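You operate a simulated robot arm through the tools that you are given. There is no shell and no other tool.

Carry out the task below with a simulated two-armed robot. There is one attempt and no reset: what you move stays moved.

Task
Give the panel a quarter turn and paint its short edge; switch off after.
Fine: cross slide on SHORT; a full white coat; leave the table past the wheel.

The check looks at the end state, three seconds after you hand in, the way a careful person would. Anything else that was tipped, shoved, dropped, spilled or broken makes it a failure.

Robot
Two 7-joint arms with two-finger parallel grippers on one trunk that stands fixed in place. Base frame: the origin is at the foot of the trunk, x ahead of it, y to its left, z up. Lengths are in m, angles in rad, forces in N, time in s.
The left shoulder is at [0.05, 0.161, 1.148], the right one opposite. With the tool pointing down near the work surface each hand reaches from about 0.1 to 0.66 m from the base axis, measured 20 degrees to its own side. Payload 3.43 kg a hand.
The tool frame of a hand sits at the grasp point between the pads (the TCP): z along the fingers, y along the line on which they close. The tips reach 0.03 m beyond it. The gripper opens to 0.094 m. The fingers are 0.028 m wide and 0.01 m thick; the gripper's body (0.05 by 0.096 m) begins 0.055 m behind the TCP.
Orientation is told as [roll, pitch, yaw] about the base's x, y, z axes, in that order, counted from this pose: with the fingers straight down and closing along the base's y, the tool's x points along the base's -x, its y along +y and its z along -z.

Tools
- The arms move only by the tool drive_tool. It takes "left_plan", "right_plan" or both (then of equal length, played together; a hand with none holds still); each is a list of rows, each a list of 7 numbers: the shift along the base's x, y, z in units of 250 mm (1.0 is 250 mm), then the turn, a rotation vector about the base's x, y, z in units of 45 degrees (1.0 is 45 degrees), then the finger opening in m, from 0 to 0.094. In form: [[dx, dy, dz, rx, ry, rz, grip], ...]. A call has 1 to 20 rows; each row is the pose to reach, as a shift and turn from the pose commanded when the call began. A call with a number of a shift or a turn outside -1 to 1 is refused whole. Each row takes 0.2 s and may step no farther than 0.05 m and 0.15 rad from the row before; otherwise, or with a gripper value out of range, the whole call is refused. A pose out of reach is approached as far as the arm can. The call stops where the force on the tool passes 90 N (or 10 N more than at its start, if that is more) or the arm is blocked; 0.2 s more then pass. Each finger travels about 0.045 m/s and halts on what it meets, pressing with about 22 N; the grip force reading is that of the motor and also rises with nothing between the fingers. The clock runs only during rows and for 0.2 s after the last one: add rows that repeat a pose to give the fingers time. It gives the time, the measured TCP pose, the force on the tool (base axes), the opening and the grip force at its end, in the units of the frame above (readings bear some noise), with the torque about the TCP (base axes, N m) and any sound that the robot's microphone picked up.
- Cameras (640 x 400 px; columns grow to the right, rows downward): "scene" is now at [0.1309, 0.0122, 1.2699]; the picture's right is [0.19, -0.98, 0.00], its down [-0.45, -0.09, -0.89] and it looks along [0.87, 0.17, -0.46] (base axes); focal length 214 px, centre (320, 200). "left" rides on the left gripper at [0.076, -0.014, -0.102] in its tool frame; the picture's right is [0.18, 0.98, 0.00], its down [-0.75, 0.14, -0.64] and it looks along [-0.63, 0.12, 0.77] (tool axes); focal length 243 px, centre (320, 200). "right" rides on the right gripper at [0.076, 0.014, -0.102] in its tool frame; the picture's right is [-0.18, 0.98, 0.00], its down [-0.75, -0.14, -0.64] and it looks along [-0.63, -0.12, 0.77] (tool axes); focal length 243 px, centre (320, 200). There is no depth. A picture from a camera that has moved, and an enlarged one, comes with that camera's place and axes in the base frame and with its lens. The place of the scene camera against the robot may be out by one fixed shift of up to 0.025 m in any direction.
- capture(camera): a new picture of that camera. The clock stands still meanwhile.
- raise_lower(by): slides the trunk up (or, below 0, down) by that many m; the arms and the scene camera ride with it, the base frame stays. It gives what a move gives, with no picture.
- aim_head(pan, tilt): turns the head with the scene camera to pan (to the left, within 1.396 rad either way) and tilt (down, from -0.506 to 1.204), counted from straight ahead of the robot. It gives what a move gives.
- zoom(camera, box): a new picture of the part [left, top, right, bottom] of that camera's present view, enlarged. The clock stands still meanwhile.
- sign_off(): hands the job in; it is judged then, once.

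Nothing tells you positions but the pictures and the camera data. Unless the task says otherwise, let go and move clear before handing in.

The tools are called by a JSON object that holds its "method" and its "body". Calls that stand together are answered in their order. drive_tool: Moves the arms, as the interface text tells. Its arguments: {"type":"object","properties":{"left_plan":{"type":"array"},"right_plan":{"type":"array"}},"required":[]} The other tools are called the same way: raise_lower (by) slides the trunk up or down; aim_head (pan, tilt) turns the head that bears the scene camera; capture (camera) takes a picture; zoom (camera, box) takes an enlarged picture of a part of a camera's view; sign_off () hands the job in.

At the start:

```text
t: 0.0
left_eef_pos: [0.4068, 0.313, 1.2615]
left_ee_rot: [0.002, 0.0, -0.001]
left_force: [-0.4, -0.4, 0.0]
left_wrist_torque: [0.01, 0.04, -0.02]
left_opening: 0.094
left_grip_force: 0.1
right_eef_pos: [0.3345, -0.0891, 1.2457]
right_ee_rot: [0.004, 0.001, 0.0]
right_force: [0.1, -0.4, 0.0]
right_wrist_torque: [0.01, 0.0, 0.0]
right_opening: 0.0939
right_grip_force: 0.2
trunk travel left (down, up): [-0.175, 0.092]
head pan, tilt: [0.192, 0.476]
```

scene: 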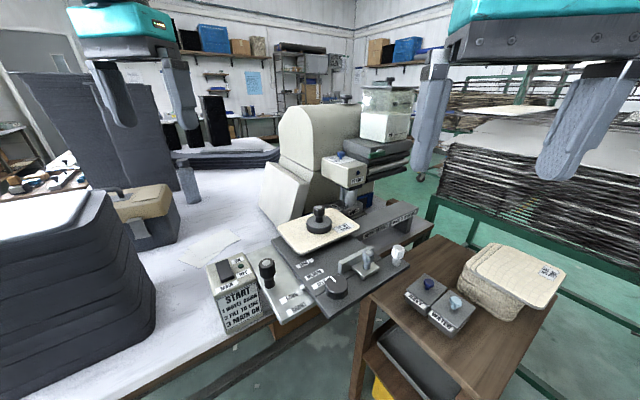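
right: 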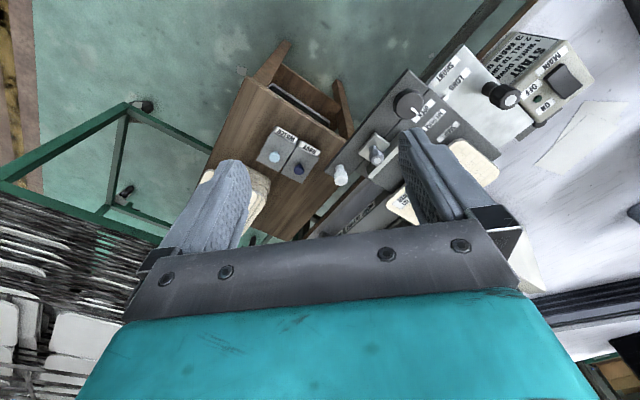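
left: 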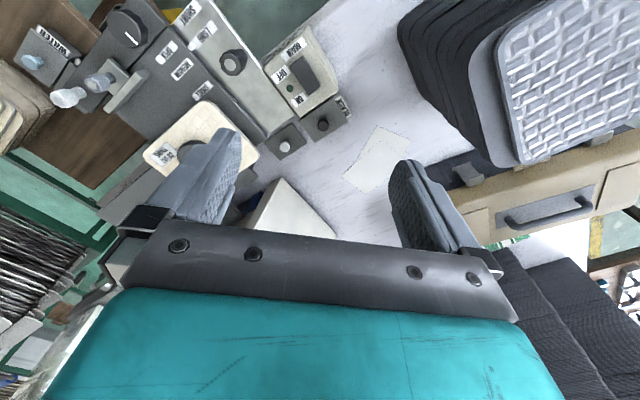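

I see a machine with a base plate carrying a panel on a turntable, a cross slide with LONG/SHORT labels, a START box with steps, and a side table with bottles labelled. I'll zoom in on the details before moving anything.

{"method": "zoom", "body": {"camera": "scene", "box": [190, 180, 350, 340]}}

{"method": "zoom", "body": {"camera": "scene", "box": [260, 60, 420, 220]}}

{"method": "zoom", "body": {"camera": "scene", "box": [290, 190, 490, 340]}}

{"method": "zoom", "body": {"camera": "left", "box": [0, 0, 360, 225]}}

{"method": "zoom", "body": {"camera": "right", "box": [240, 30, 600, 255]}}

```text
2.50 times, centred on (270, 260) of scene
camera zoom: at [0.1309, 0.0122, 1.2699], right [0.19, -0.98, 0.0], down [-0.45, -0.09, -0.89], along [0.87, 0.17, -0.46], focal length 536 px, centre (445, 50)
```

zoom: 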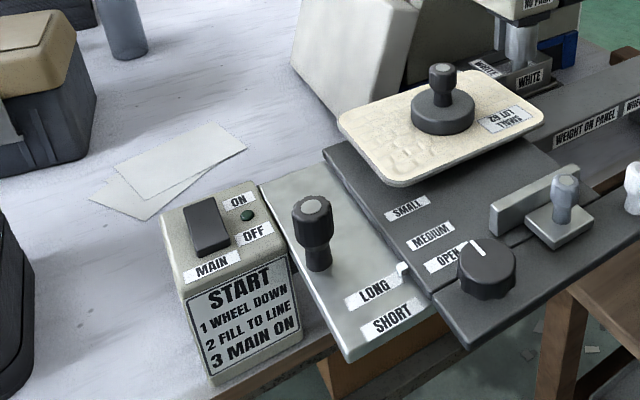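

```text
2.50 times, centred on (340, 140) of scene
camera zoom: at [0.1309, 0.0122, 1.2699], right [0.19, -0.98, 0.0], down [-0.45, -0.09, -0.89], along [0.87, 0.17, -0.46], focal length 536 px, centre (270, 350)
```

zoom: 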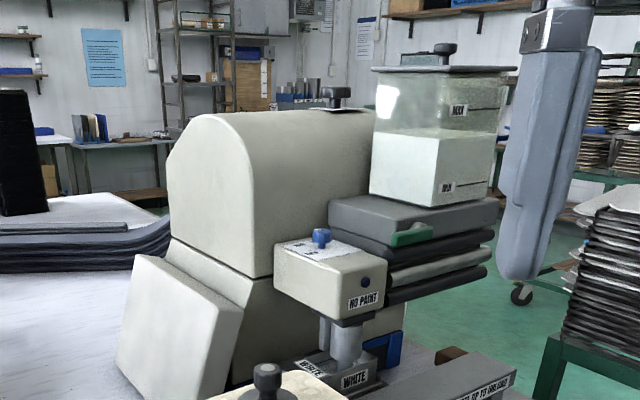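

```text
2.67 times, centred on (390, 265) of scene
camera zoom: at [0.1309, 0.0122, 1.2699], right [0.19, -0.98, 0.0], down [-0.45, -0.09, -0.89], along [0.87, 0.17, -0.46], focal length 572 px, centre (133, 27)
```

zoom: 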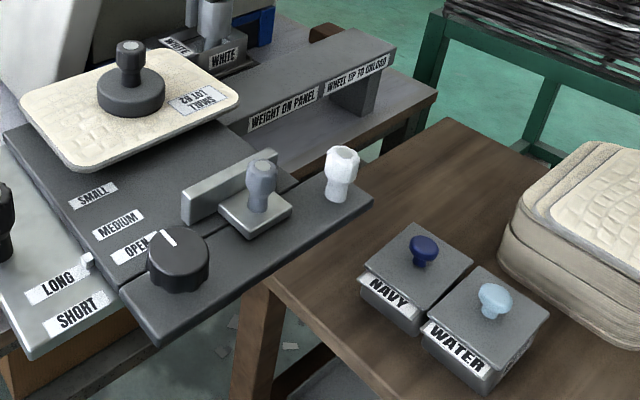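

```text
1.78 times, centred on (180, 112) of left
camera zoom: at [0.3316, 0.2985, 1.3637], right [-0.18, 0.98, 0.0], down [0.75, 0.14, 0.64], along [0.63, 0.12, -0.77], focal length 431 px, centre (569, 356)
```

zoom: 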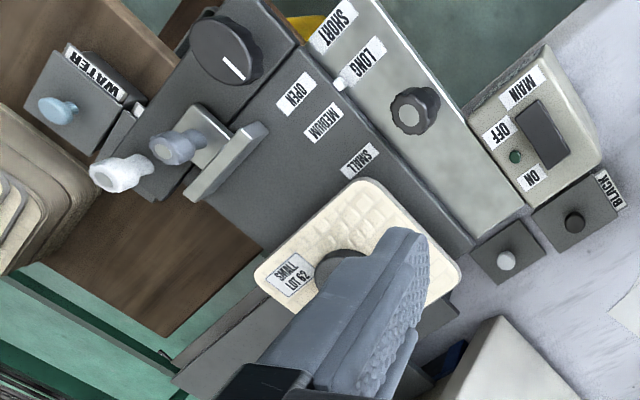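

```text
1.78 times, centred on (420, 142) of right
camera zoom: at [0.2588, -0.0737, 1.3484], right [0.18, 0.98, 0.0], down [0.75, -0.14, 0.64], along [0.63, -0.12, -0.77], focal length 431 px, centre (142, 302)
```

zoom: 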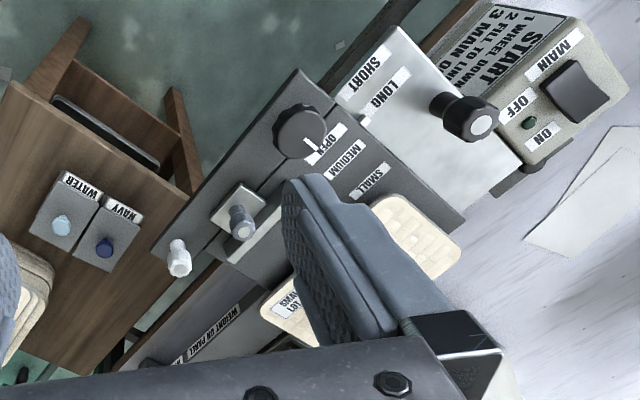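

The scene is an edge-painting machine with many labelled parts. I need closer looks at the applicator head, the reservoir, the dial and clamp, and the small text before I decide the order of steps.

{"method": "zoom", "body": {"camera": "scene", "box": [310, 130, 420, 210]}}

{"method": "zoom", "body": {"camera": "scene", "box": [340, 70, 430, 160]}}

{"method": "zoom", "body": {"camera": "scene", "box": [320, 225, 420, 310]}}

{"method": "zoom", "body": {"camera": "scene", "box": [340, 190, 440, 260]}}

{"method": "zoom", "body": {"camera": "left", "box": [230, 40, 390, 190]}}

{"method": "zoom", "body": {"camera": "scene", "box": [0, 160, 200, 300]}}

```text
5.00 times, centred on (365, 170) of scene
camera zoom: at [0.1309, 0.0122, 1.2699], right [0.19, -0.98, 0.0], down [-0.45, -0.09, -0.89], along [0.87, 0.17, -0.46], focal length 1072 px, centre (95, 350)
```

zoom: 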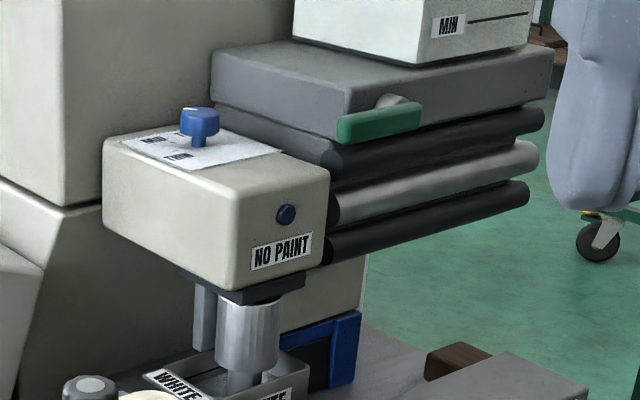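

```text
4.44 times, centred on (385, 115) of scene
camera zoom: at [0.1309, 0.0122, 1.2699], right [0.19, -0.98, 0.0], down [-0.45, -0.09, -0.89], along [0.87, 0.17, -0.46], focal length 953 px, centre (31, 578)
```

zoom: 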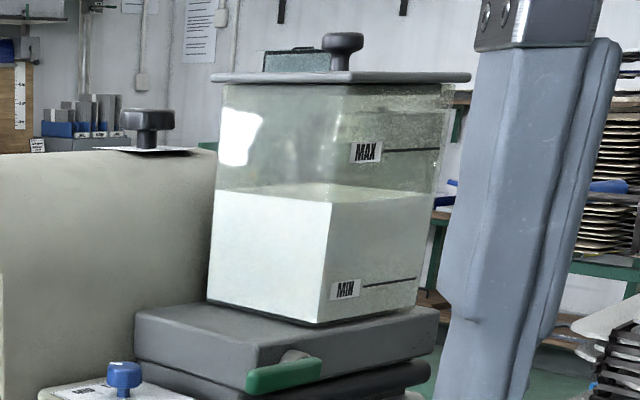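

```text
4.71 times, centred on (370, 268) of scene
camera zoom: at [0.1309, 0.0122, 1.2699], right [0.19, -0.98, 0.0], down [-0.45, -0.09, -0.89], along [0.87, 0.17, -0.46], focal length 1009 px, centre (85, -118)
```

zoom: 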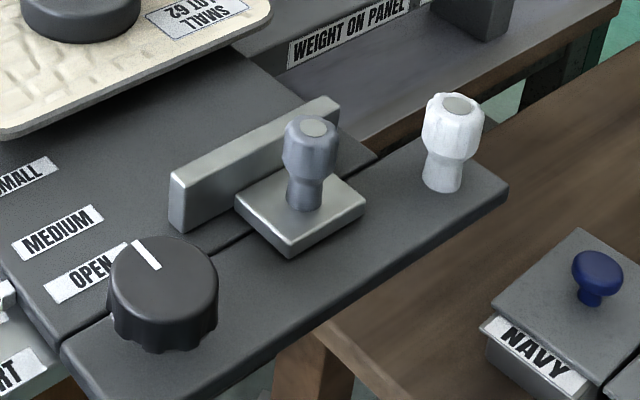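

```text
5.71 times, centred on (390, 225) of scene
camera zoom: at [0.1309, 0.0122, 1.2699], right [0.19, -0.98, 0.0], down [-0.45, -0.09, -0.89], along [0.87, 0.17, -0.46], focal length 1226 px, centre (-80, 57)
```

zoom: 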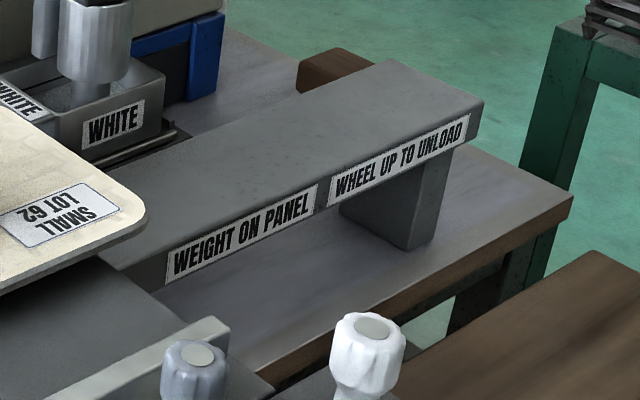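

```text
2.67 times, centred on (310, 115) of left
camera zoom: at [0.3316, 0.2985, 1.3637], right [-0.18, 0.98, 0.0], down [0.75, 0.14, 0.64], along [0.63, 0.12, -0.77], focal length 647 px, centre (347, 427)
```

zoom: 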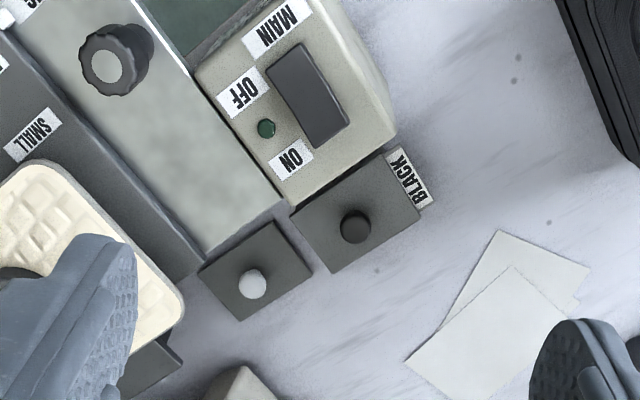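

```text
2.86 times, centred on (100, 230) of scene
camera zoom: at [0.1309, 0.0122, 1.2699], right [0.19, -0.98, 0.0], down [-0.45, -0.09, -0.89], along [0.87, 0.17, -0.46], focal length 613 px, centre (949, 114)
```

zoom: 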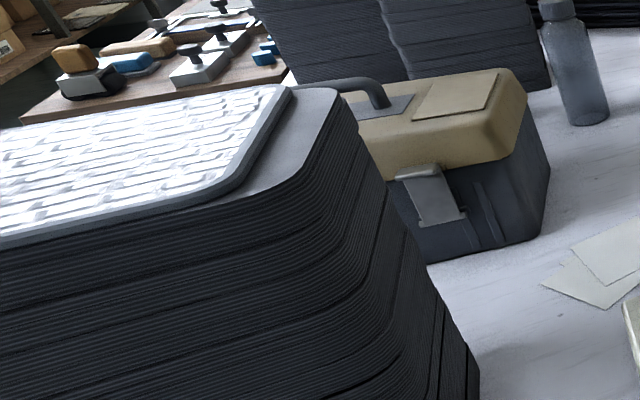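

I'm still reading the machine. I'll zoom further on the applicator labels, the tank's tap and the cross-slide pointer, and look for a top view of the dial.

{"method": "zoom", "body": {"camera": "scene", "box": [320, 145, 370, 185]}}

{"method": "zoom", "body": {"camera": "scene", "box": [335, 180, 385, 220]}}

{"method": "zoom", "body": {"camera": "scene", "box": [265, 255, 365, 330]}}

{"method": "zoom", "body": {"camera": "scene", "box": [200, 240, 300, 335]}}

{"method": "zoom", "body": {"camera": "left", "box": [100, 0, 260, 110]}}

{"method": "zoom", "body": {"camera": "right", "box": [320, 80, 470, 180]}}

```text
10.00 times, centred on (345, 165) of scene
camera zoom: at [0.1309, 0.0122, 1.2699], right [0.19, -0.98, 0.0], down [-0.45, -0.09, -0.89], along [0.87, 0.17, -0.46], focal length 2145 px, centre (70, 550)
```

zoom: 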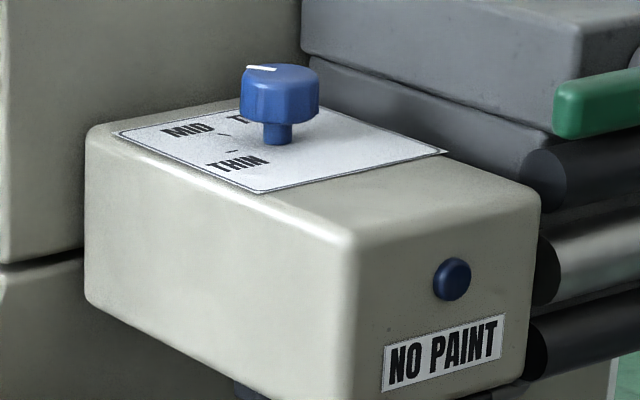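

```text
10.00 times, centred on (360, 200) of scene
camera zoom: at [0.1309, 0.0122, 1.2699], right [0.19, -0.98, 0.0], down [-0.45, -0.09, -0.89], along [0.87, 0.17, -0.46], focal length 2145 px, centre (-80, 200)
```

zoom: 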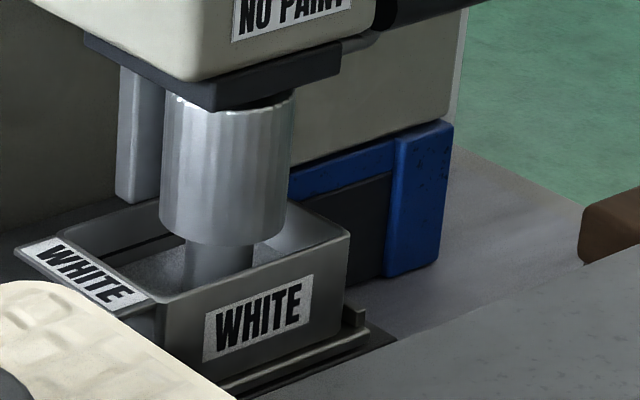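

```text
5.33 times, centred on (315, 292) of scene
camera zoom: at [0.1309, 0.0122, 1.2699], right [0.19, -0.98, 0.0], down [-0.45, -0.09, -0.89], along [0.87, 0.17, -0.46], focal length 1144 px, centre (347, -293)
```

zoom: 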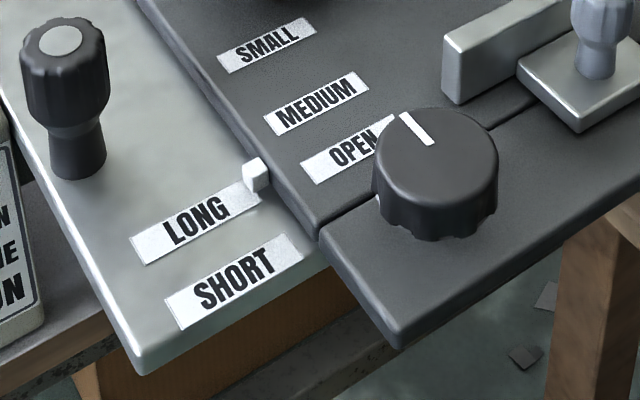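

```text
4.21 times, centred on (250, 288) of scene
camera zoom: at [0.1309, 0.0122, 1.2699], right [0.19, -0.98, 0.0], down [-0.45, -0.09, -0.89], along [0.87, 0.17, -0.46], focal length 903 px, centre (615, -168)
```

zoom: 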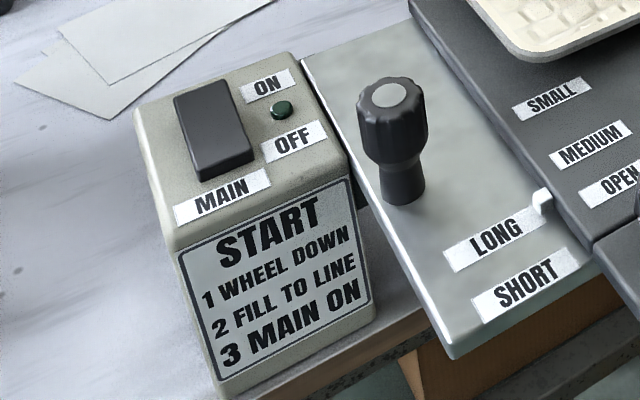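

```text
3.64 times, centred on (180, 55) of left
camera zoom: at [0.3316, 0.2985, 1.3637], right [-0.18, 0.98, 0.0], down [0.75, 0.14, 0.64], along [0.63, 0.12, -0.77], focal length 882 px, centre (829, 727)
```

zoom: 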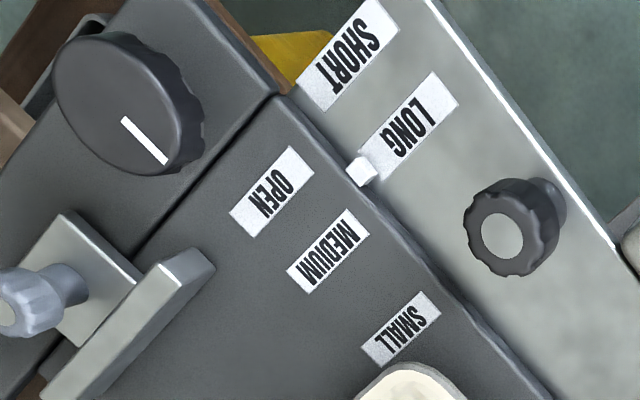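

```text
4.00 times, centred on (395, 130) of right
camera zoom: at [0.2588, -0.0737, 1.3484], right [0.18, 0.98, 0.0], down [0.75, -0.14, 0.64], along [0.63, -0.12, -0.77], focal length 970 px, centre (20, 480)
```

zoom: 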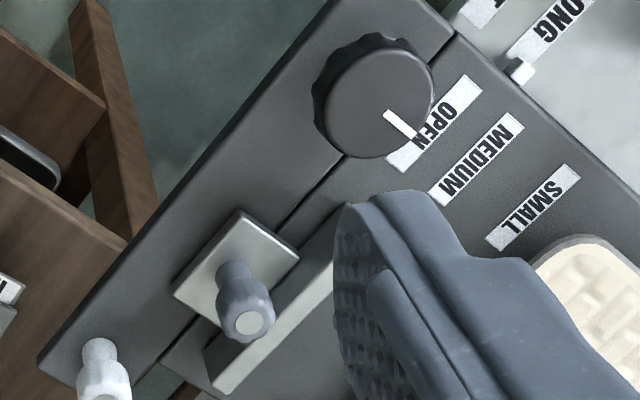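

The machine sits rotated about 45° from my base axes. Its dark table plate is roughly at (0.4–0.6, 0.05–0.25) with z around 0.90. I'll check the top of the hood, the tank lid, the tap and the side-table items more closely, and aim the head to see more.

{"method": "zoom", "body": {"camera": "scene", "box": [310, 85, 370, 125]}}

{"method": "zoom", "body": {"camera": "scene", "box": [360, 130, 425, 185]}}

{"method": "zoom", "body": {"camera": "scene", "box": [400, 230, 570, 340]}}

{"method": "zoom", "body": {"camera": "scene", "box": [340, 300, 480, 400]}}

{"method": "zoom", "body": {"camera": "scene", "box": [260, 90, 350, 240]}}

{"method": "zoom", "body": {"camera": "left", "box": [120, 80, 320, 240]}}

```text
10.00 times, centred on (340, 105) of scene
camera zoom: at [0.1309, 0.0122, 1.2699], right [0.19, -0.98, 0.0], down [-0.45, -0.09, -0.89], along [0.87, 0.17, -0.46], focal length 2145 px, centre (120, 1150)
```

zoom: 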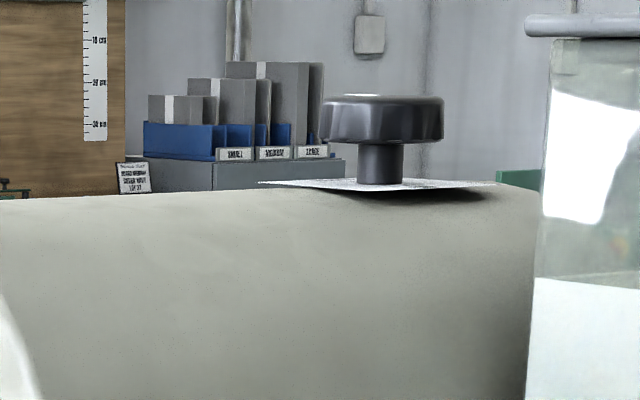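

```text
7.27 times, centred on (392, 158) of scene
camera zoom: at [0.1309, 0.0122, 1.2699], right [0.19, -0.98, 0.0], down [-0.45, -0.09, -0.89], along [0.87, 0.17, -0.46], focal length 1560 px, centre (-207, 509)
```

zoom: 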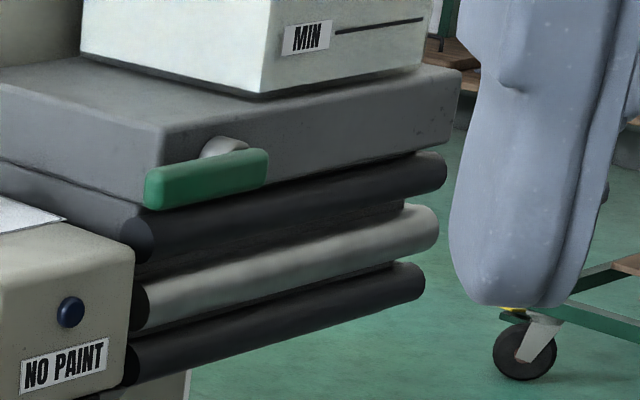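

```text
3.64 times, centred on (485, 285) of scene
camera zoom: at [0.1309, 0.0122, 1.2699], right [0.19, -0.98, 0.0], down [-0.45, -0.09, -0.89], along [0.87, 0.17, -0.46], focal length 780 px, centre (-280, -109)
```

zoom: 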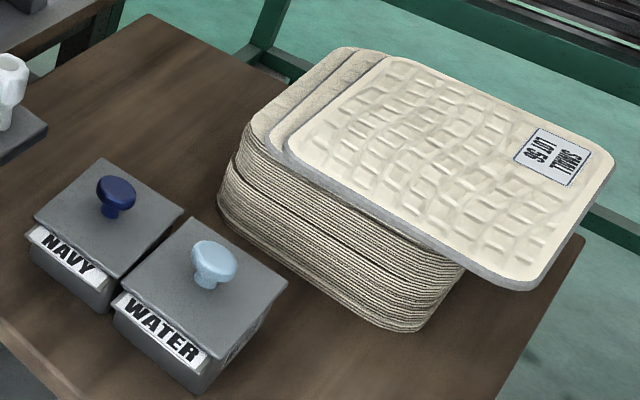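

```text
4.00 times, centred on (410, 350) of scene
camera zoom: at [0.1309, 0.0122, 1.2699], right [0.19, -0.98, 0.0], down [-0.45, -0.09, -0.89], along [0.87, 0.17, -0.46], focal length 858 px, centre (-40, -400)
```

zoom: 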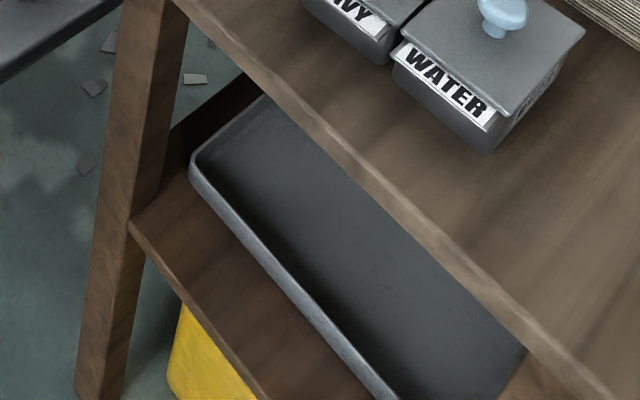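

```text
2.67 times, centred on (305, 165) of scene
camera zoom: at [0.1309, 0.0122, 1.2699], right [0.19, -0.98, 0.0], down [-0.45, -0.09, -0.89], along [0.87, 0.17, -0.46], focal length 572 px, centre (360, 293)
```

zoom: 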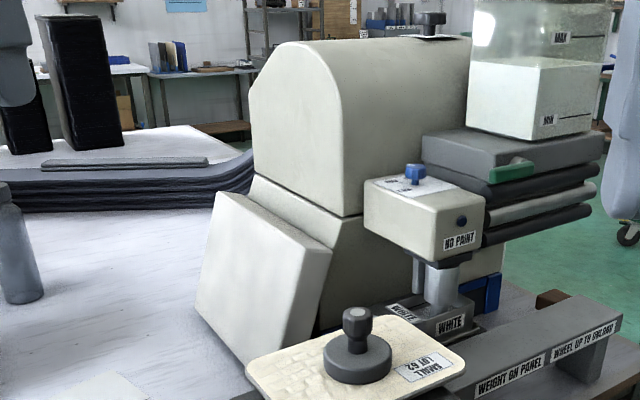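

```text
2.50 times, centred on (220, 160) of left
camera zoom: at [0.3316, 0.2985, 1.3637], right [-0.18, 0.98, 0.0], down [0.75, 0.14, 0.64], along [0.63, 0.12, -0.77], focal length 606 px, centre (570, 300)
```

zoom: 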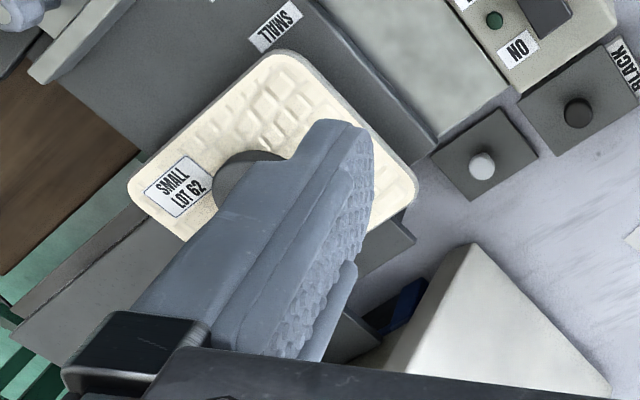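

The machine runs at about 45° and the panel's long side currently faces the wheel. From the layout, the light plate with the black knob looks like the table handle, and the dark plate with the white pin looks like the cross slide. I'll move the right hand aside and bring the left hand in, high up, for better views.

{"method": "drive_tool", "body": {"left_plan": [[0, -0.2, 0, 0, 0, 0, 0.094], [0, -0.4, 0, 0, 0, 0, 0.094], [0, -0.6, 0, 0, 0, 0, 0.094], [0, -0.8, 0, 0, 0, 0, 0.094], [0, -0.9, 0, 0, 0, 0, 0.094]], "right_plan": [[0, -0.2, 0, 0, 0, 0, 0.094], [0, -0.4, 0, 0, 0, 0, 0.094], [0, -0.6, 0, 0, 0, 0, 0.094], [0, -0.8, 0, 0, 0, 0, 0.094], [0, -0.9, 0, 0, 0, 0, 0.094]]}}

{"method": "capture", "body": {"camera": "left"}}

{"method": "capture", "body": {"camera": "scene"}}

{"method": "capture", "body": {"camera": "right"}}

```text
t: 1.2
left_eef_pos: [0.3861, 0.1419, 1.2461]
left_ee_rot: [0.0, 0.001, 0.001]
left_force: [0.0, 0.5, -0.3]
left_wrist_torque: [0.02, 0.03, 0.0]
left_opening: 0.0939
left_grip_force: 0.0
left hand out of reach, approached as far as the arm can: row 4, 5
right_eef_pos: [0.337, -0.3132, 1.2441]
right_ee_rot: [0.0, 0.001, 0.001]
right_force: [0.3, 0.5, -0.9]
right_wrist_torque: [0.0, 0.02, -0.03]
right_opening: 0.094
right_grip_force: 0.0
trunk travel left (down, up): [-0.175, 0.092]
head pan, tilt: [0.192, 0.476]
```

```text
taken
camera left: at [0.3106, 0.127, 1.3482], right [-0.19, 0.98, 0.0], down [0.75, 0.14, 0.64], along [0.63, 0.12, -0.77], focal length 243 px, centre (320, 200)
```

left: 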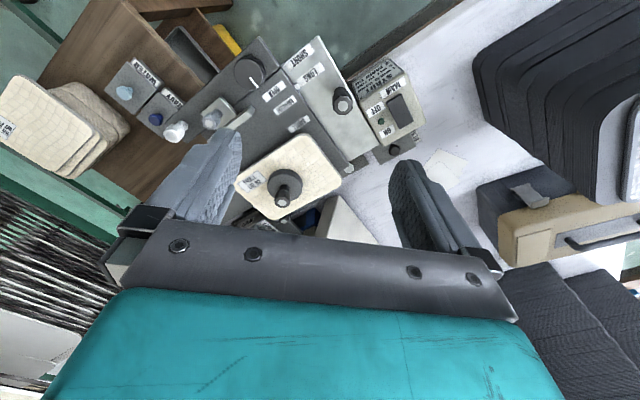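

```text
taken
camera scene: at [0.1321, 0.0122, 1.2696], right [0.19, -0.98, 0.0], down [-0.45, -0.09, -0.89], along [0.87, 0.17, -0.46], focal length 214 px, centre (320, 200)
```

scene: 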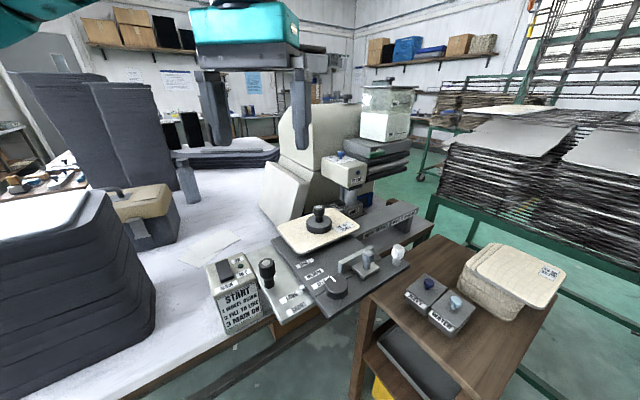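

```text
taken
camera right: at [0.2608, -0.2984, 1.3467], right [0.18, 0.98, 0.0], down [0.75, -0.14, 0.64], along [0.63, -0.12, -0.77], focal length 243 px, centre (320, 200)
```

right: 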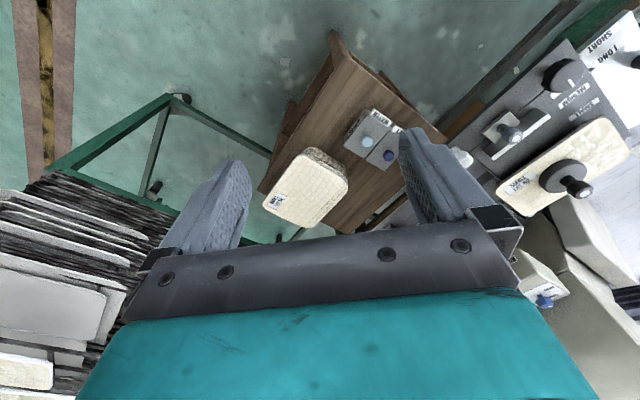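

Both hands are clear now and the left camera sees the table region well. I'll zoom in on it from these new viewpoints.

{"method": "zoom", "body": {"camera": "left", "box": [150, 20, 310, 130]}}

{"method": "zoom", "body": {"camera": "left", "box": [220, 80, 430, 240]}}

{"method": "zoom", "body": {"camera": "right", "box": [440, 20, 640, 220]}}

{"method": "zoom", "body": {"camera": "right", "box": [500, 200, 640, 330]}}

{"method": "zoom", "body": {"camera": "scene", "box": [340, 70, 430, 160]}}

```text
3.64 times, centred on (230, 75) of left
camera zoom: at [0.3106, 0.127, 1.3482], right [-0.19, 0.98, 0.0], down [0.75, 0.14, 0.64], along [0.63, 0.12, -0.77], focal length 882 px, centre (647, 654)
```

zoom: 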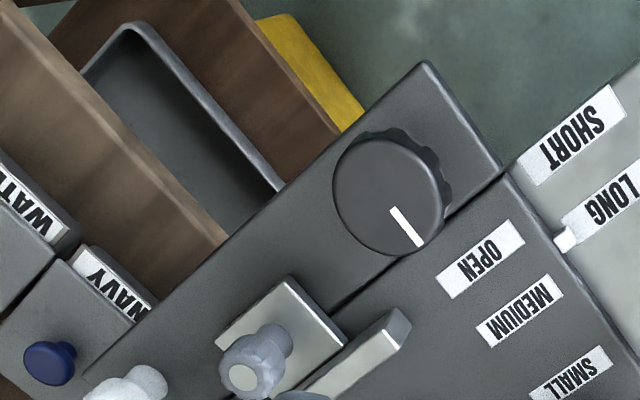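

```text
2.50 times, centred on (325, 160) of left
camera zoom: at [0.3106, 0.127, 1.3482], right [-0.19, 0.98, 0.0], down [0.75, 0.14, 0.64], along [0.63, 0.12, -0.77], focal length 606 px, centre (308, 300)
```

zoom: 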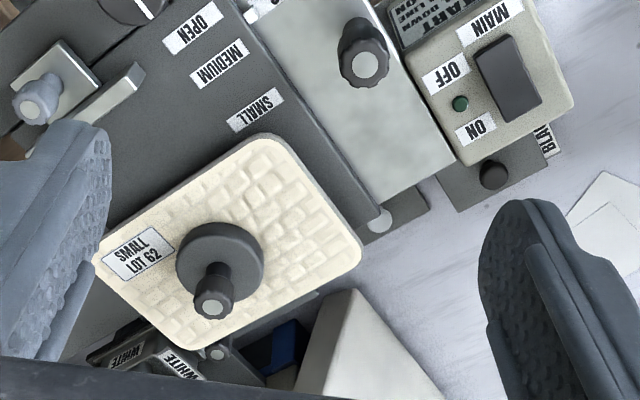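

```text
2.00 times, centred on (540, 120) of right
camera zoom: at [0.2608, -0.2984, 1.3467], right [0.18, 0.98, 0.0], down [0.75, -0.14, 0.64], along [0.63, -0.12, -0.77], focal length 485 px, centre (-120, 360)
```

zoom: 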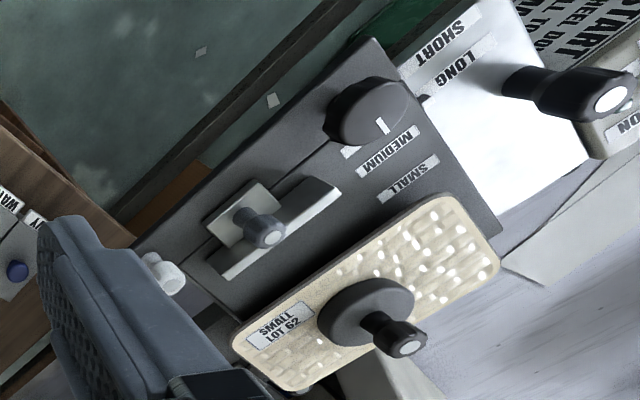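

```text
3.08 times, centred on (570, 265) of right
camera zoom: at [0.2608, -0.2984, 1.3467], right [0.18, 0.98, 0.0], down [0.75, -0.14, 0.64], along [0.63, -0.12, -0.77], focal length 746 px, centre (-449, 0)
```

zoom: 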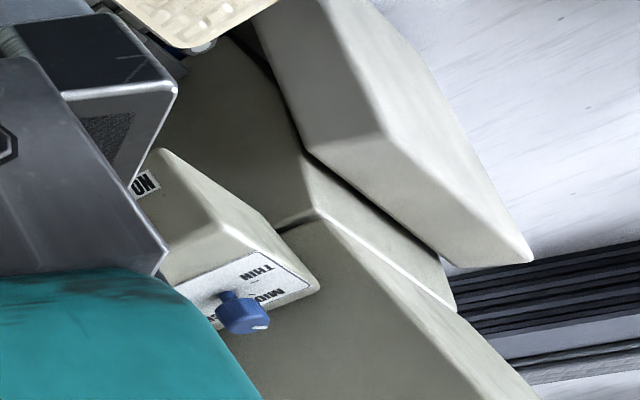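

```text
4.44 times, centred on (385, 115) of scene
camera zoom: at [0.1321, 0.0122, 1.2696], right [0.19, -0.98, 0.0], down [-0.45, -0.09, -0.89], along [0.87, 0.17, -0.46], focal length 953 px, centre (31, 578)
```

zoom: 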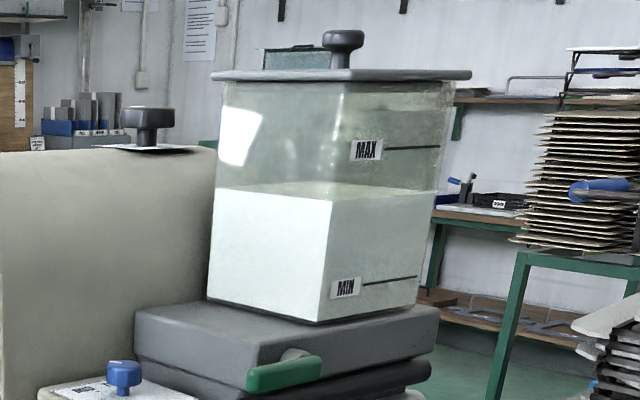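

I can't yet tell what moves the wheel up and down. I'll raise the trunk to look down on the hood top and the head plate.

{"method": "raise_lower", "body": {"by": 0.09}}

{"method": "aim_head", "body": {"pan": 0.1, "tilt": 0.45}}

{"method": "capture", "body": {"camera": "scene"}}

{"method": "zoom", "body": {"camera": "scene", "box": [280, 100, 400, 200]}}

```text
t: 2.5
left_eef_pos: [0.3842, 0.1403, 1.337]
left_ee_rot: [-0.001, 0.0, 0.0]
left_force: [-0.1, -0.3, -0.3]
left_wrist_torque: [-0.04, -0.01, -0.02]
left_opening: 0.0941
left_grip_force: 0.1
right_eef_pos: [0.3359, -0.3131, 1.3337]
right_ee_rot: [0.001, 0.001, 0.0]
right_force: [-0.3, 0.1, -0.3]
right_wrist_torque: [-0.06, 0.01, 0.0]
right_opening: 0.0941
right_grip_force: 0.0
trunk travel left (down, up): [-0.265, 0.002]
head pan, tilt: [0.192, 0.476]
```

```text
t: 3.1
left_eef_pos: [0.3858, 0.142, 1.3363]
left_ee_rot: [0.0, 0.0, -0.001]
left_force: [-0.4, -0.1, -0.4]
left_wrist_torque: [0.0, 0.0, -0.04]
left_opening: 0.0936
left_grip_force: 0.0
right_eef_pos: [0.3357, -0.3127, 1.3332]
right_ee_rot: [0.003, -0.001, -0.001]
right_force: [-0.5, 0.0, 0.2]
right_wrist_torque: [0.02, 0.02, -0.02]
right_opening: 0.0938
right_grip_force: 0.0
trunk travel left (down, up): [-0.265, 0.002]
head pan, tilt: [0.099, 0.45]
```

```text
taken
camera scene: at [0.1326, 0.0039, 1.3623], right [0.1, -0.99, 0.0], down [-0.43, -0.04, -0.9], along [0.9, 0.09, -0.44], focal length 214 px, centre (320, 200)
```

scene: 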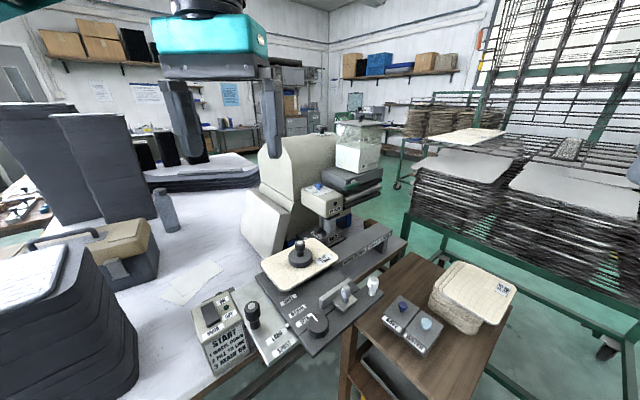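

```text
4.00 times, centred on (340, 150) of scene
camera zoom: at [0.1326, 0.0039, 1.3623], right [0.1, -0.99, 0.0], down [-0.43, -0.04, -0.9], along [0.9, 0.09, -0.44], focal length 858 px, centre (240, 400)
```

zoom: 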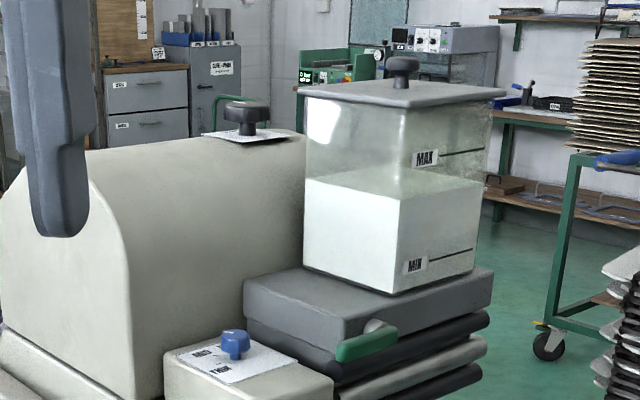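

{"method": "zoom", "body": {"camera": "scene", "box": [318, 115, 368, 145]}}

{"method": "zoom", "body": {"camera": "scene", "box": [300, 170, 360, 220]}}

{"method": "zoom", "body": {"camera": "scene", "box": [310, 210, 370, 255]}}

{"method": "zoom", "body": {"camera": "scene", "box": [180, 230, 420, 380]}}

{"method": "capture", "body": {"camera": "left"}}

```text
12.80 times, centred on (343, 130) of scene
camera zoom: at [0.1326, 0.0039, 1.3623], right [0.1, -0.99, 0.0], down [-0.43, -0.04, -0.9], along [0.9, 0.09, -0.44], focal length 2745 px, centre (26, 1096)
```

zoom: 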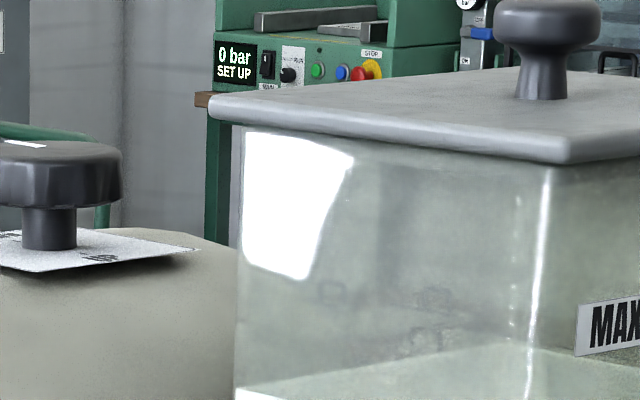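

```text
8.00 times, centred on (330, 195) of scene
camera zoom: at [0.1326, 0.0039, 1.3623], right [0.1, -0.99, 0.0], down [-0.43, -0.04, -0.9], along [0.9, 0.09, -0.44], focal length 1716 px, centre (240, 240)
```

zoom: 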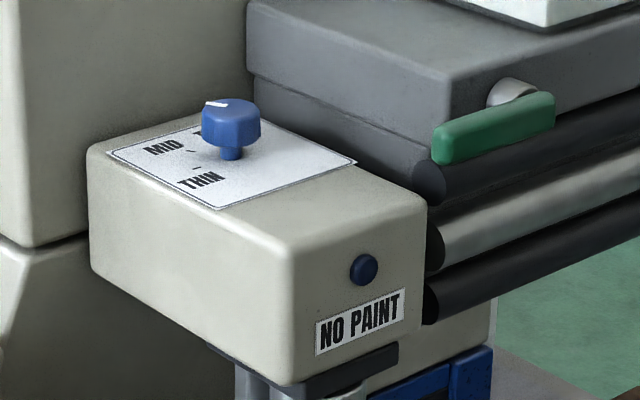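

```text
8.89 times, centred on (340, 232) of scene
camera zoom: at [0.1326, 0.0039, 1.3623], right [0.1, -0.99, 0.0], down [-0.43, -0.04, -0.9], along [0.9, 0.09, -0.44], focal length 1906 px, centre (142, -89)
```

zoom: 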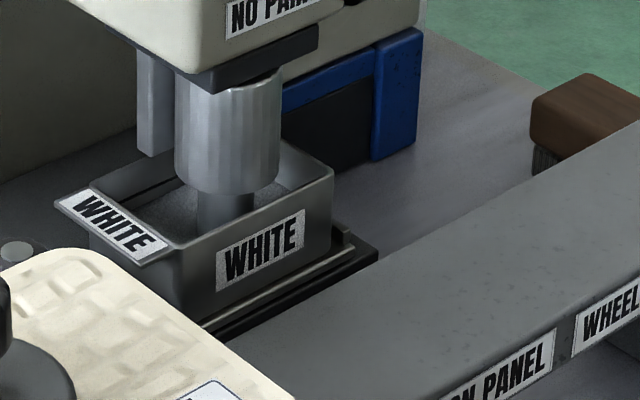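

```text
2.67 times, centred on (300, 305) of scene
camera zoom: at [0.1326, 0.0039, 1.3623], right [0.1, -0.99, 0.0], down [-0.43, -0.04, -0.9], along [0.9, 0.09, -0.44], focal length 572 px, centre (373, -80)
```

zoom: 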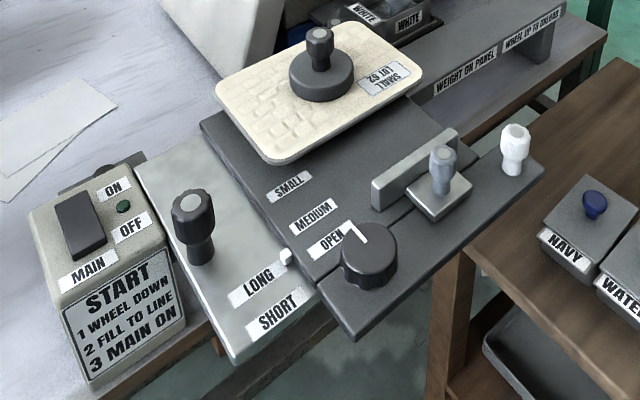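

```text
taken
camera left: at [0.3094, 0.1271, 1.4386], right [-0.18, 0.98, 0.0], down [0.75, 0.14, 0.64], along [0.63, 0.12, -0.77], focal length 243 px, centre (320, 200)
```

left: 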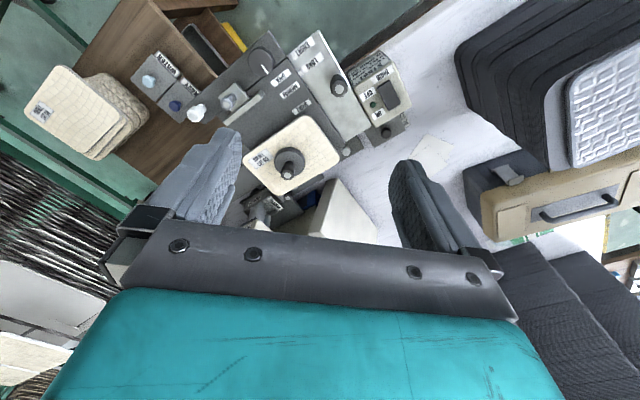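

The hood knob is around x≈1.04, which is out of reach. The tap lever is near (0.83, −0.04, 1.085) and the wheel near (0.77, 0.03, 0.95). I'll lower the trunk again and tilt the right hand forward to view the head, trough and tap from the right side.

{"method": "raise_lower", "body": {"by": -0.09}}

{"method": "drive_tool", "body": {"right_plan": [[0.11, 0.03, -0.1, 0, -0.127, 0, 0.094], [0.22, 0.06, -0.2, 0, -0.254, 0, 0.094], [0.33, 0.09, -0.3, 0, -0.381, 0, 0.094], [0.44, 0.12, -0.4, 0, -0.508, 0, 0.094], [0.55, 0.15, -0.5, 0, -0.635, 0, 0.094], [0.66, 0.18, -0.6, 0, -0.762, 0, 0.094], [0.75, 0.2, -0.66, 0, -0.89, 0, 0.094]]}}

{"method": "capture", "body": {"camera": "right"}}

{"method": "capture", "body": {"camera": "scene"}}

```text
t: 4.4
left_eef_pos: [0.3847, 0.1422, 1.2465]
left_ee_rot: [-0.001, 0.0, 0.0]
left_force: [0.6, -1.1, -0.2]
left_wrist_torque: [0.0, 0.04, 0.03]
left_opening: 0.0939
left_grip_force: 0.0
right_eef_pos: [0.3359, -0.3123, 1.2434]
right_ee_rot: [0.002, 0.0, -0.001]
right_force: [0.0, 0.5, -0.7]
right_wrist_torque: [0.04, -0.02, -0.02]
right_opening: 0.0942
right_grip_force: 0.2
trunk travel left (down, up): [-0.175, 0.092]
head pan, tilt: [0.099, 0.45]
```

```text
t: 6.0
left_eef_pos: [0.3856, 0.1413, 1.2474]
left_ee_rot: [-0.001, 0.0, 0.0]
left_force: [-0.4, 0.2, -0.4]
left_wrist_torque: [-0.02, -0.03, -0.01]
left_opening: 0.0937
left_grip_force: 0.0
right_eef_pos: [0.5228, -0.2618, 1.0785]
right_ee_rot: [0.003, -0.702, 0.0]
right_force: [0.7, 0.7, 0.3]
right_wrist_torque: [0.02, 0.0, -0.03]
right_opening: 0.094
right_grip_force: 0.0
trunk travel left (down, up): [-0.175, 0.092]
head pan, tilt: [0.099, 0.45]
```

```text
taken
camera right: at [0.3982, -0.248, 1.1093], right [0.14, 0.98, 0.12], down [0.16, -0.14, 0.98], along [0.98, -0.12, -0.18], focal length 243 px, centre (320, 200)
```

right: 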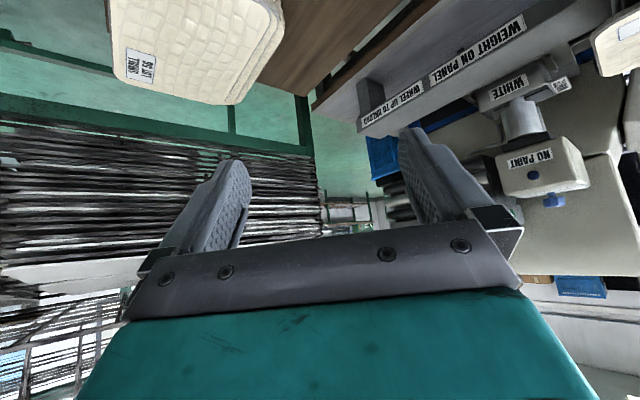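

```text
taken
camera scene: at [0.1328, 0.0037, 1.2723], right [0.1, -1.0, 0.0], down [-0.43, -0.04, -0.9], along [0.9, 0.09, -0.44], focal length 214 px, centre (320, 200)
```

scene: 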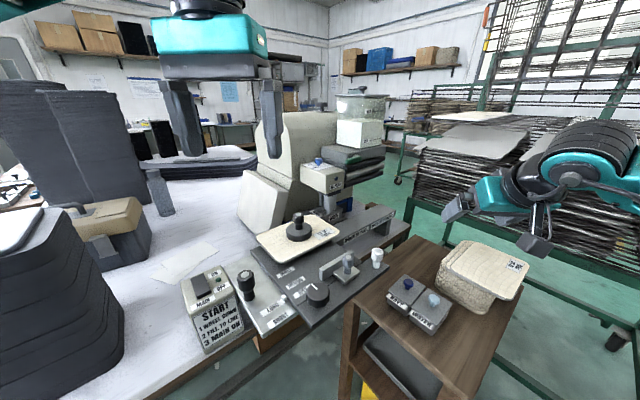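

{"method": "zoom", "body": {"camera": "right", "box": [440, 40, 640, 240]}}

{"method": "zoom", "body": {"camera": "right", "box": [340, 100, 480, 250]}}

{"method": "zoom", "body": {"camera": "right", "box": [320, 0, 640, 160]}}

```text
2.00 times, centred on (540, 140) of right
camera zoom: at [0.3982, -0.248, 1.1093], right [0.14, 0.98, 0.12], down [0.16, -0.14, 0.98], along [0.98, -0.12, -0.18], focal length 485 px, centre (-120, 320)
```

zoom: 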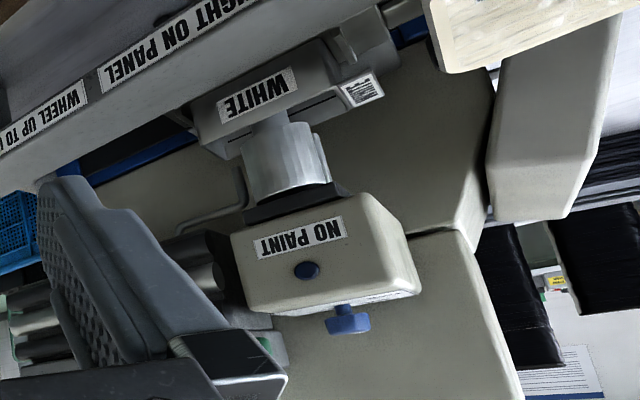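

```text
2.67 times, centred on (410, 175) of right
camera zoom: at [0.3982, -0.248, 1.1093], right [0.14, 0.98, 0.12], down [0.16, -0.14, 0.98], along [0.98, -0.12, -0.18], focal length 647 px, centre (80, 267)
```

zoom: 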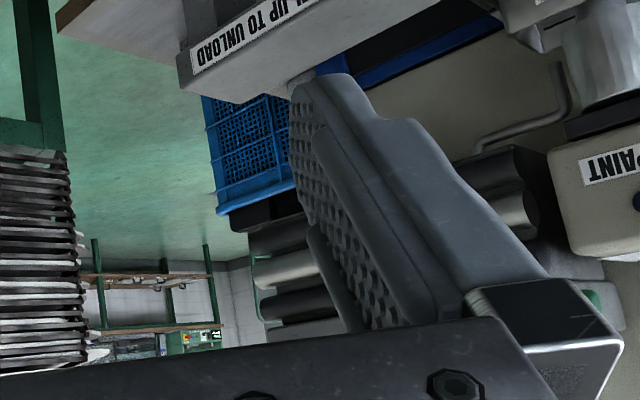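

```text
2.00 times, centred on (480, 80) of right
camera zoom: at [0.3982, -0.248, 1.1093], right [0.14, 0.98, 0.12], down [0.16, -0.14, 0.98], along [0.98, -0.12, -0.18], focal length 485 px, centre (0, 440)
```

zoom: 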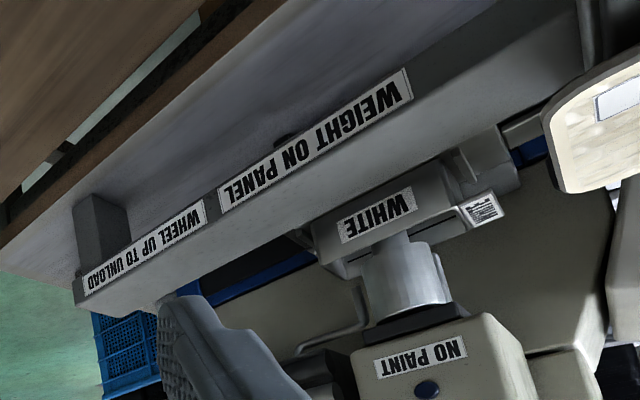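

I've found a feed pipe from the tank tap to the head, but no wheel lift control yet. I'll look closer at the front strip's dial, grey block and white knob.

{"method": "zoom", "body": {"camera": "scene", "box": [280, 230, 400, 335]}}

{"method": "zoom", "body": {"camera": "scene", "box": [290, 270, 350, 315]}}

{"method": "zoom", "body": {"camera": "scene", "box": [320, 235, 400, 295]}}

{"method": "zoom", "body": {"camera": "scene", "box": [310, 190, 410, 260]}}

{"method": "zoom", "body": {"camera": "left", "box": [230, 130, 390, 240]}}

```text
3.81 times, centred on (340, 282) of scene
camera zoom: at [0.1328, 0.0037, 1.2723], right [0.1, -1.0, 0.0], down [-0.43, -0.04, -0.9], along [0.9, 0.09, -0.44], focal length 817 px, centre (244, -114)
```

zoom: 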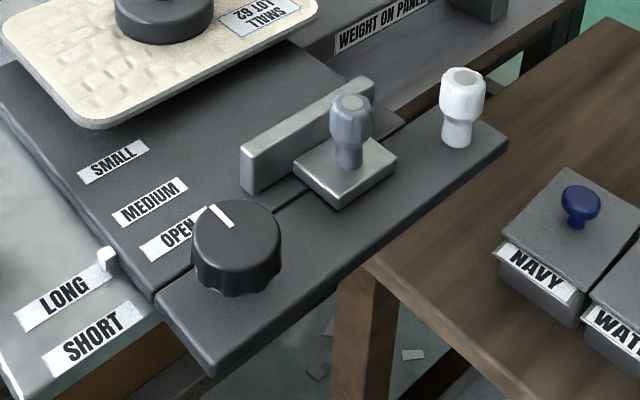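

```text
8.89 times, centred on (320, 292) of scene
camera zoom: at [0.1328, 0.0037, 1.2723], right [0.1, -1.0, 0.0], down [-0.43, -0.04, -0.9], along [0.9, 0.09, -0.44], focal length 1906 px, centre (320, -622)
```

zoom: 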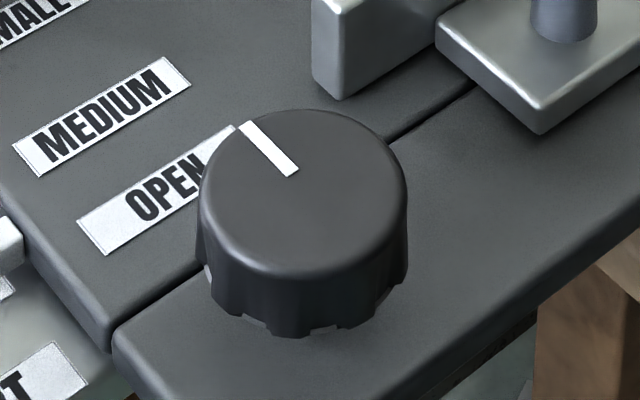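

```text
6.67 times, centred on (360, 265) of scene
camera zoom: at [0.1328, 0.0037, 1.2723], right [0.1, -1.0, 0.0], down [-0.43, -0.04, -0.9], along [0.9, 0.09, -0.44], focal length 1430 px, centre (53, -233)
```

zoom: 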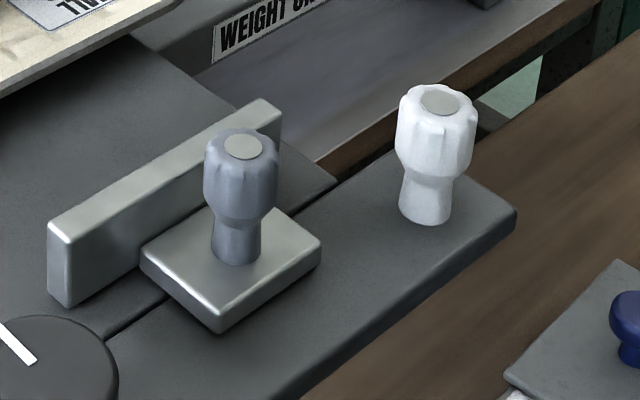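

```text
5.71 times, centred on (360, 225) of scene
camera zoom: at [0.1328, 0.0037, 1.2723], right [0.1, -1.0, 0.0], down [-0.43, -0.04, -0.9], along [0.9, 0.09, -0.44], focal length 1226 px, centre (91, 57)
```

zoom: 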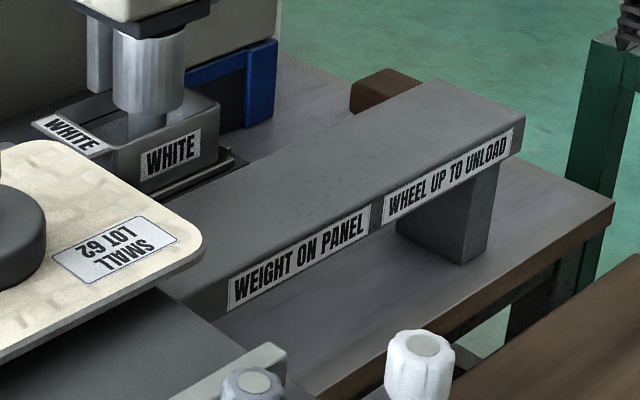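

```text
3.64 times, centred on (310, 185) of left
camera zoom: at [0.3096, 0.127, 1.3486], right [-0.18, 0.98, 0.0], down [0.75, 0.14, 0.64], along [0.63, 0.12, -0.77], focal length 882 px, centre (356, 254)
```

zoom: 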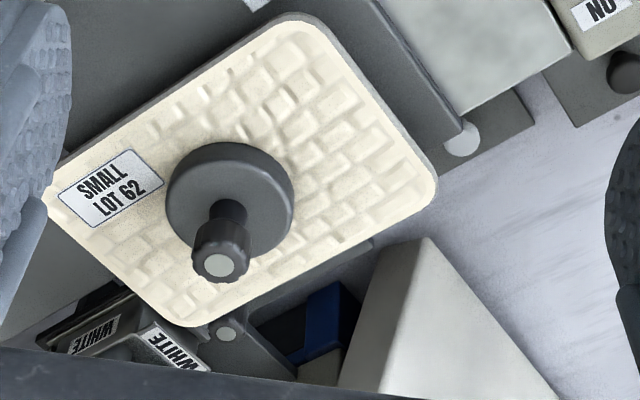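

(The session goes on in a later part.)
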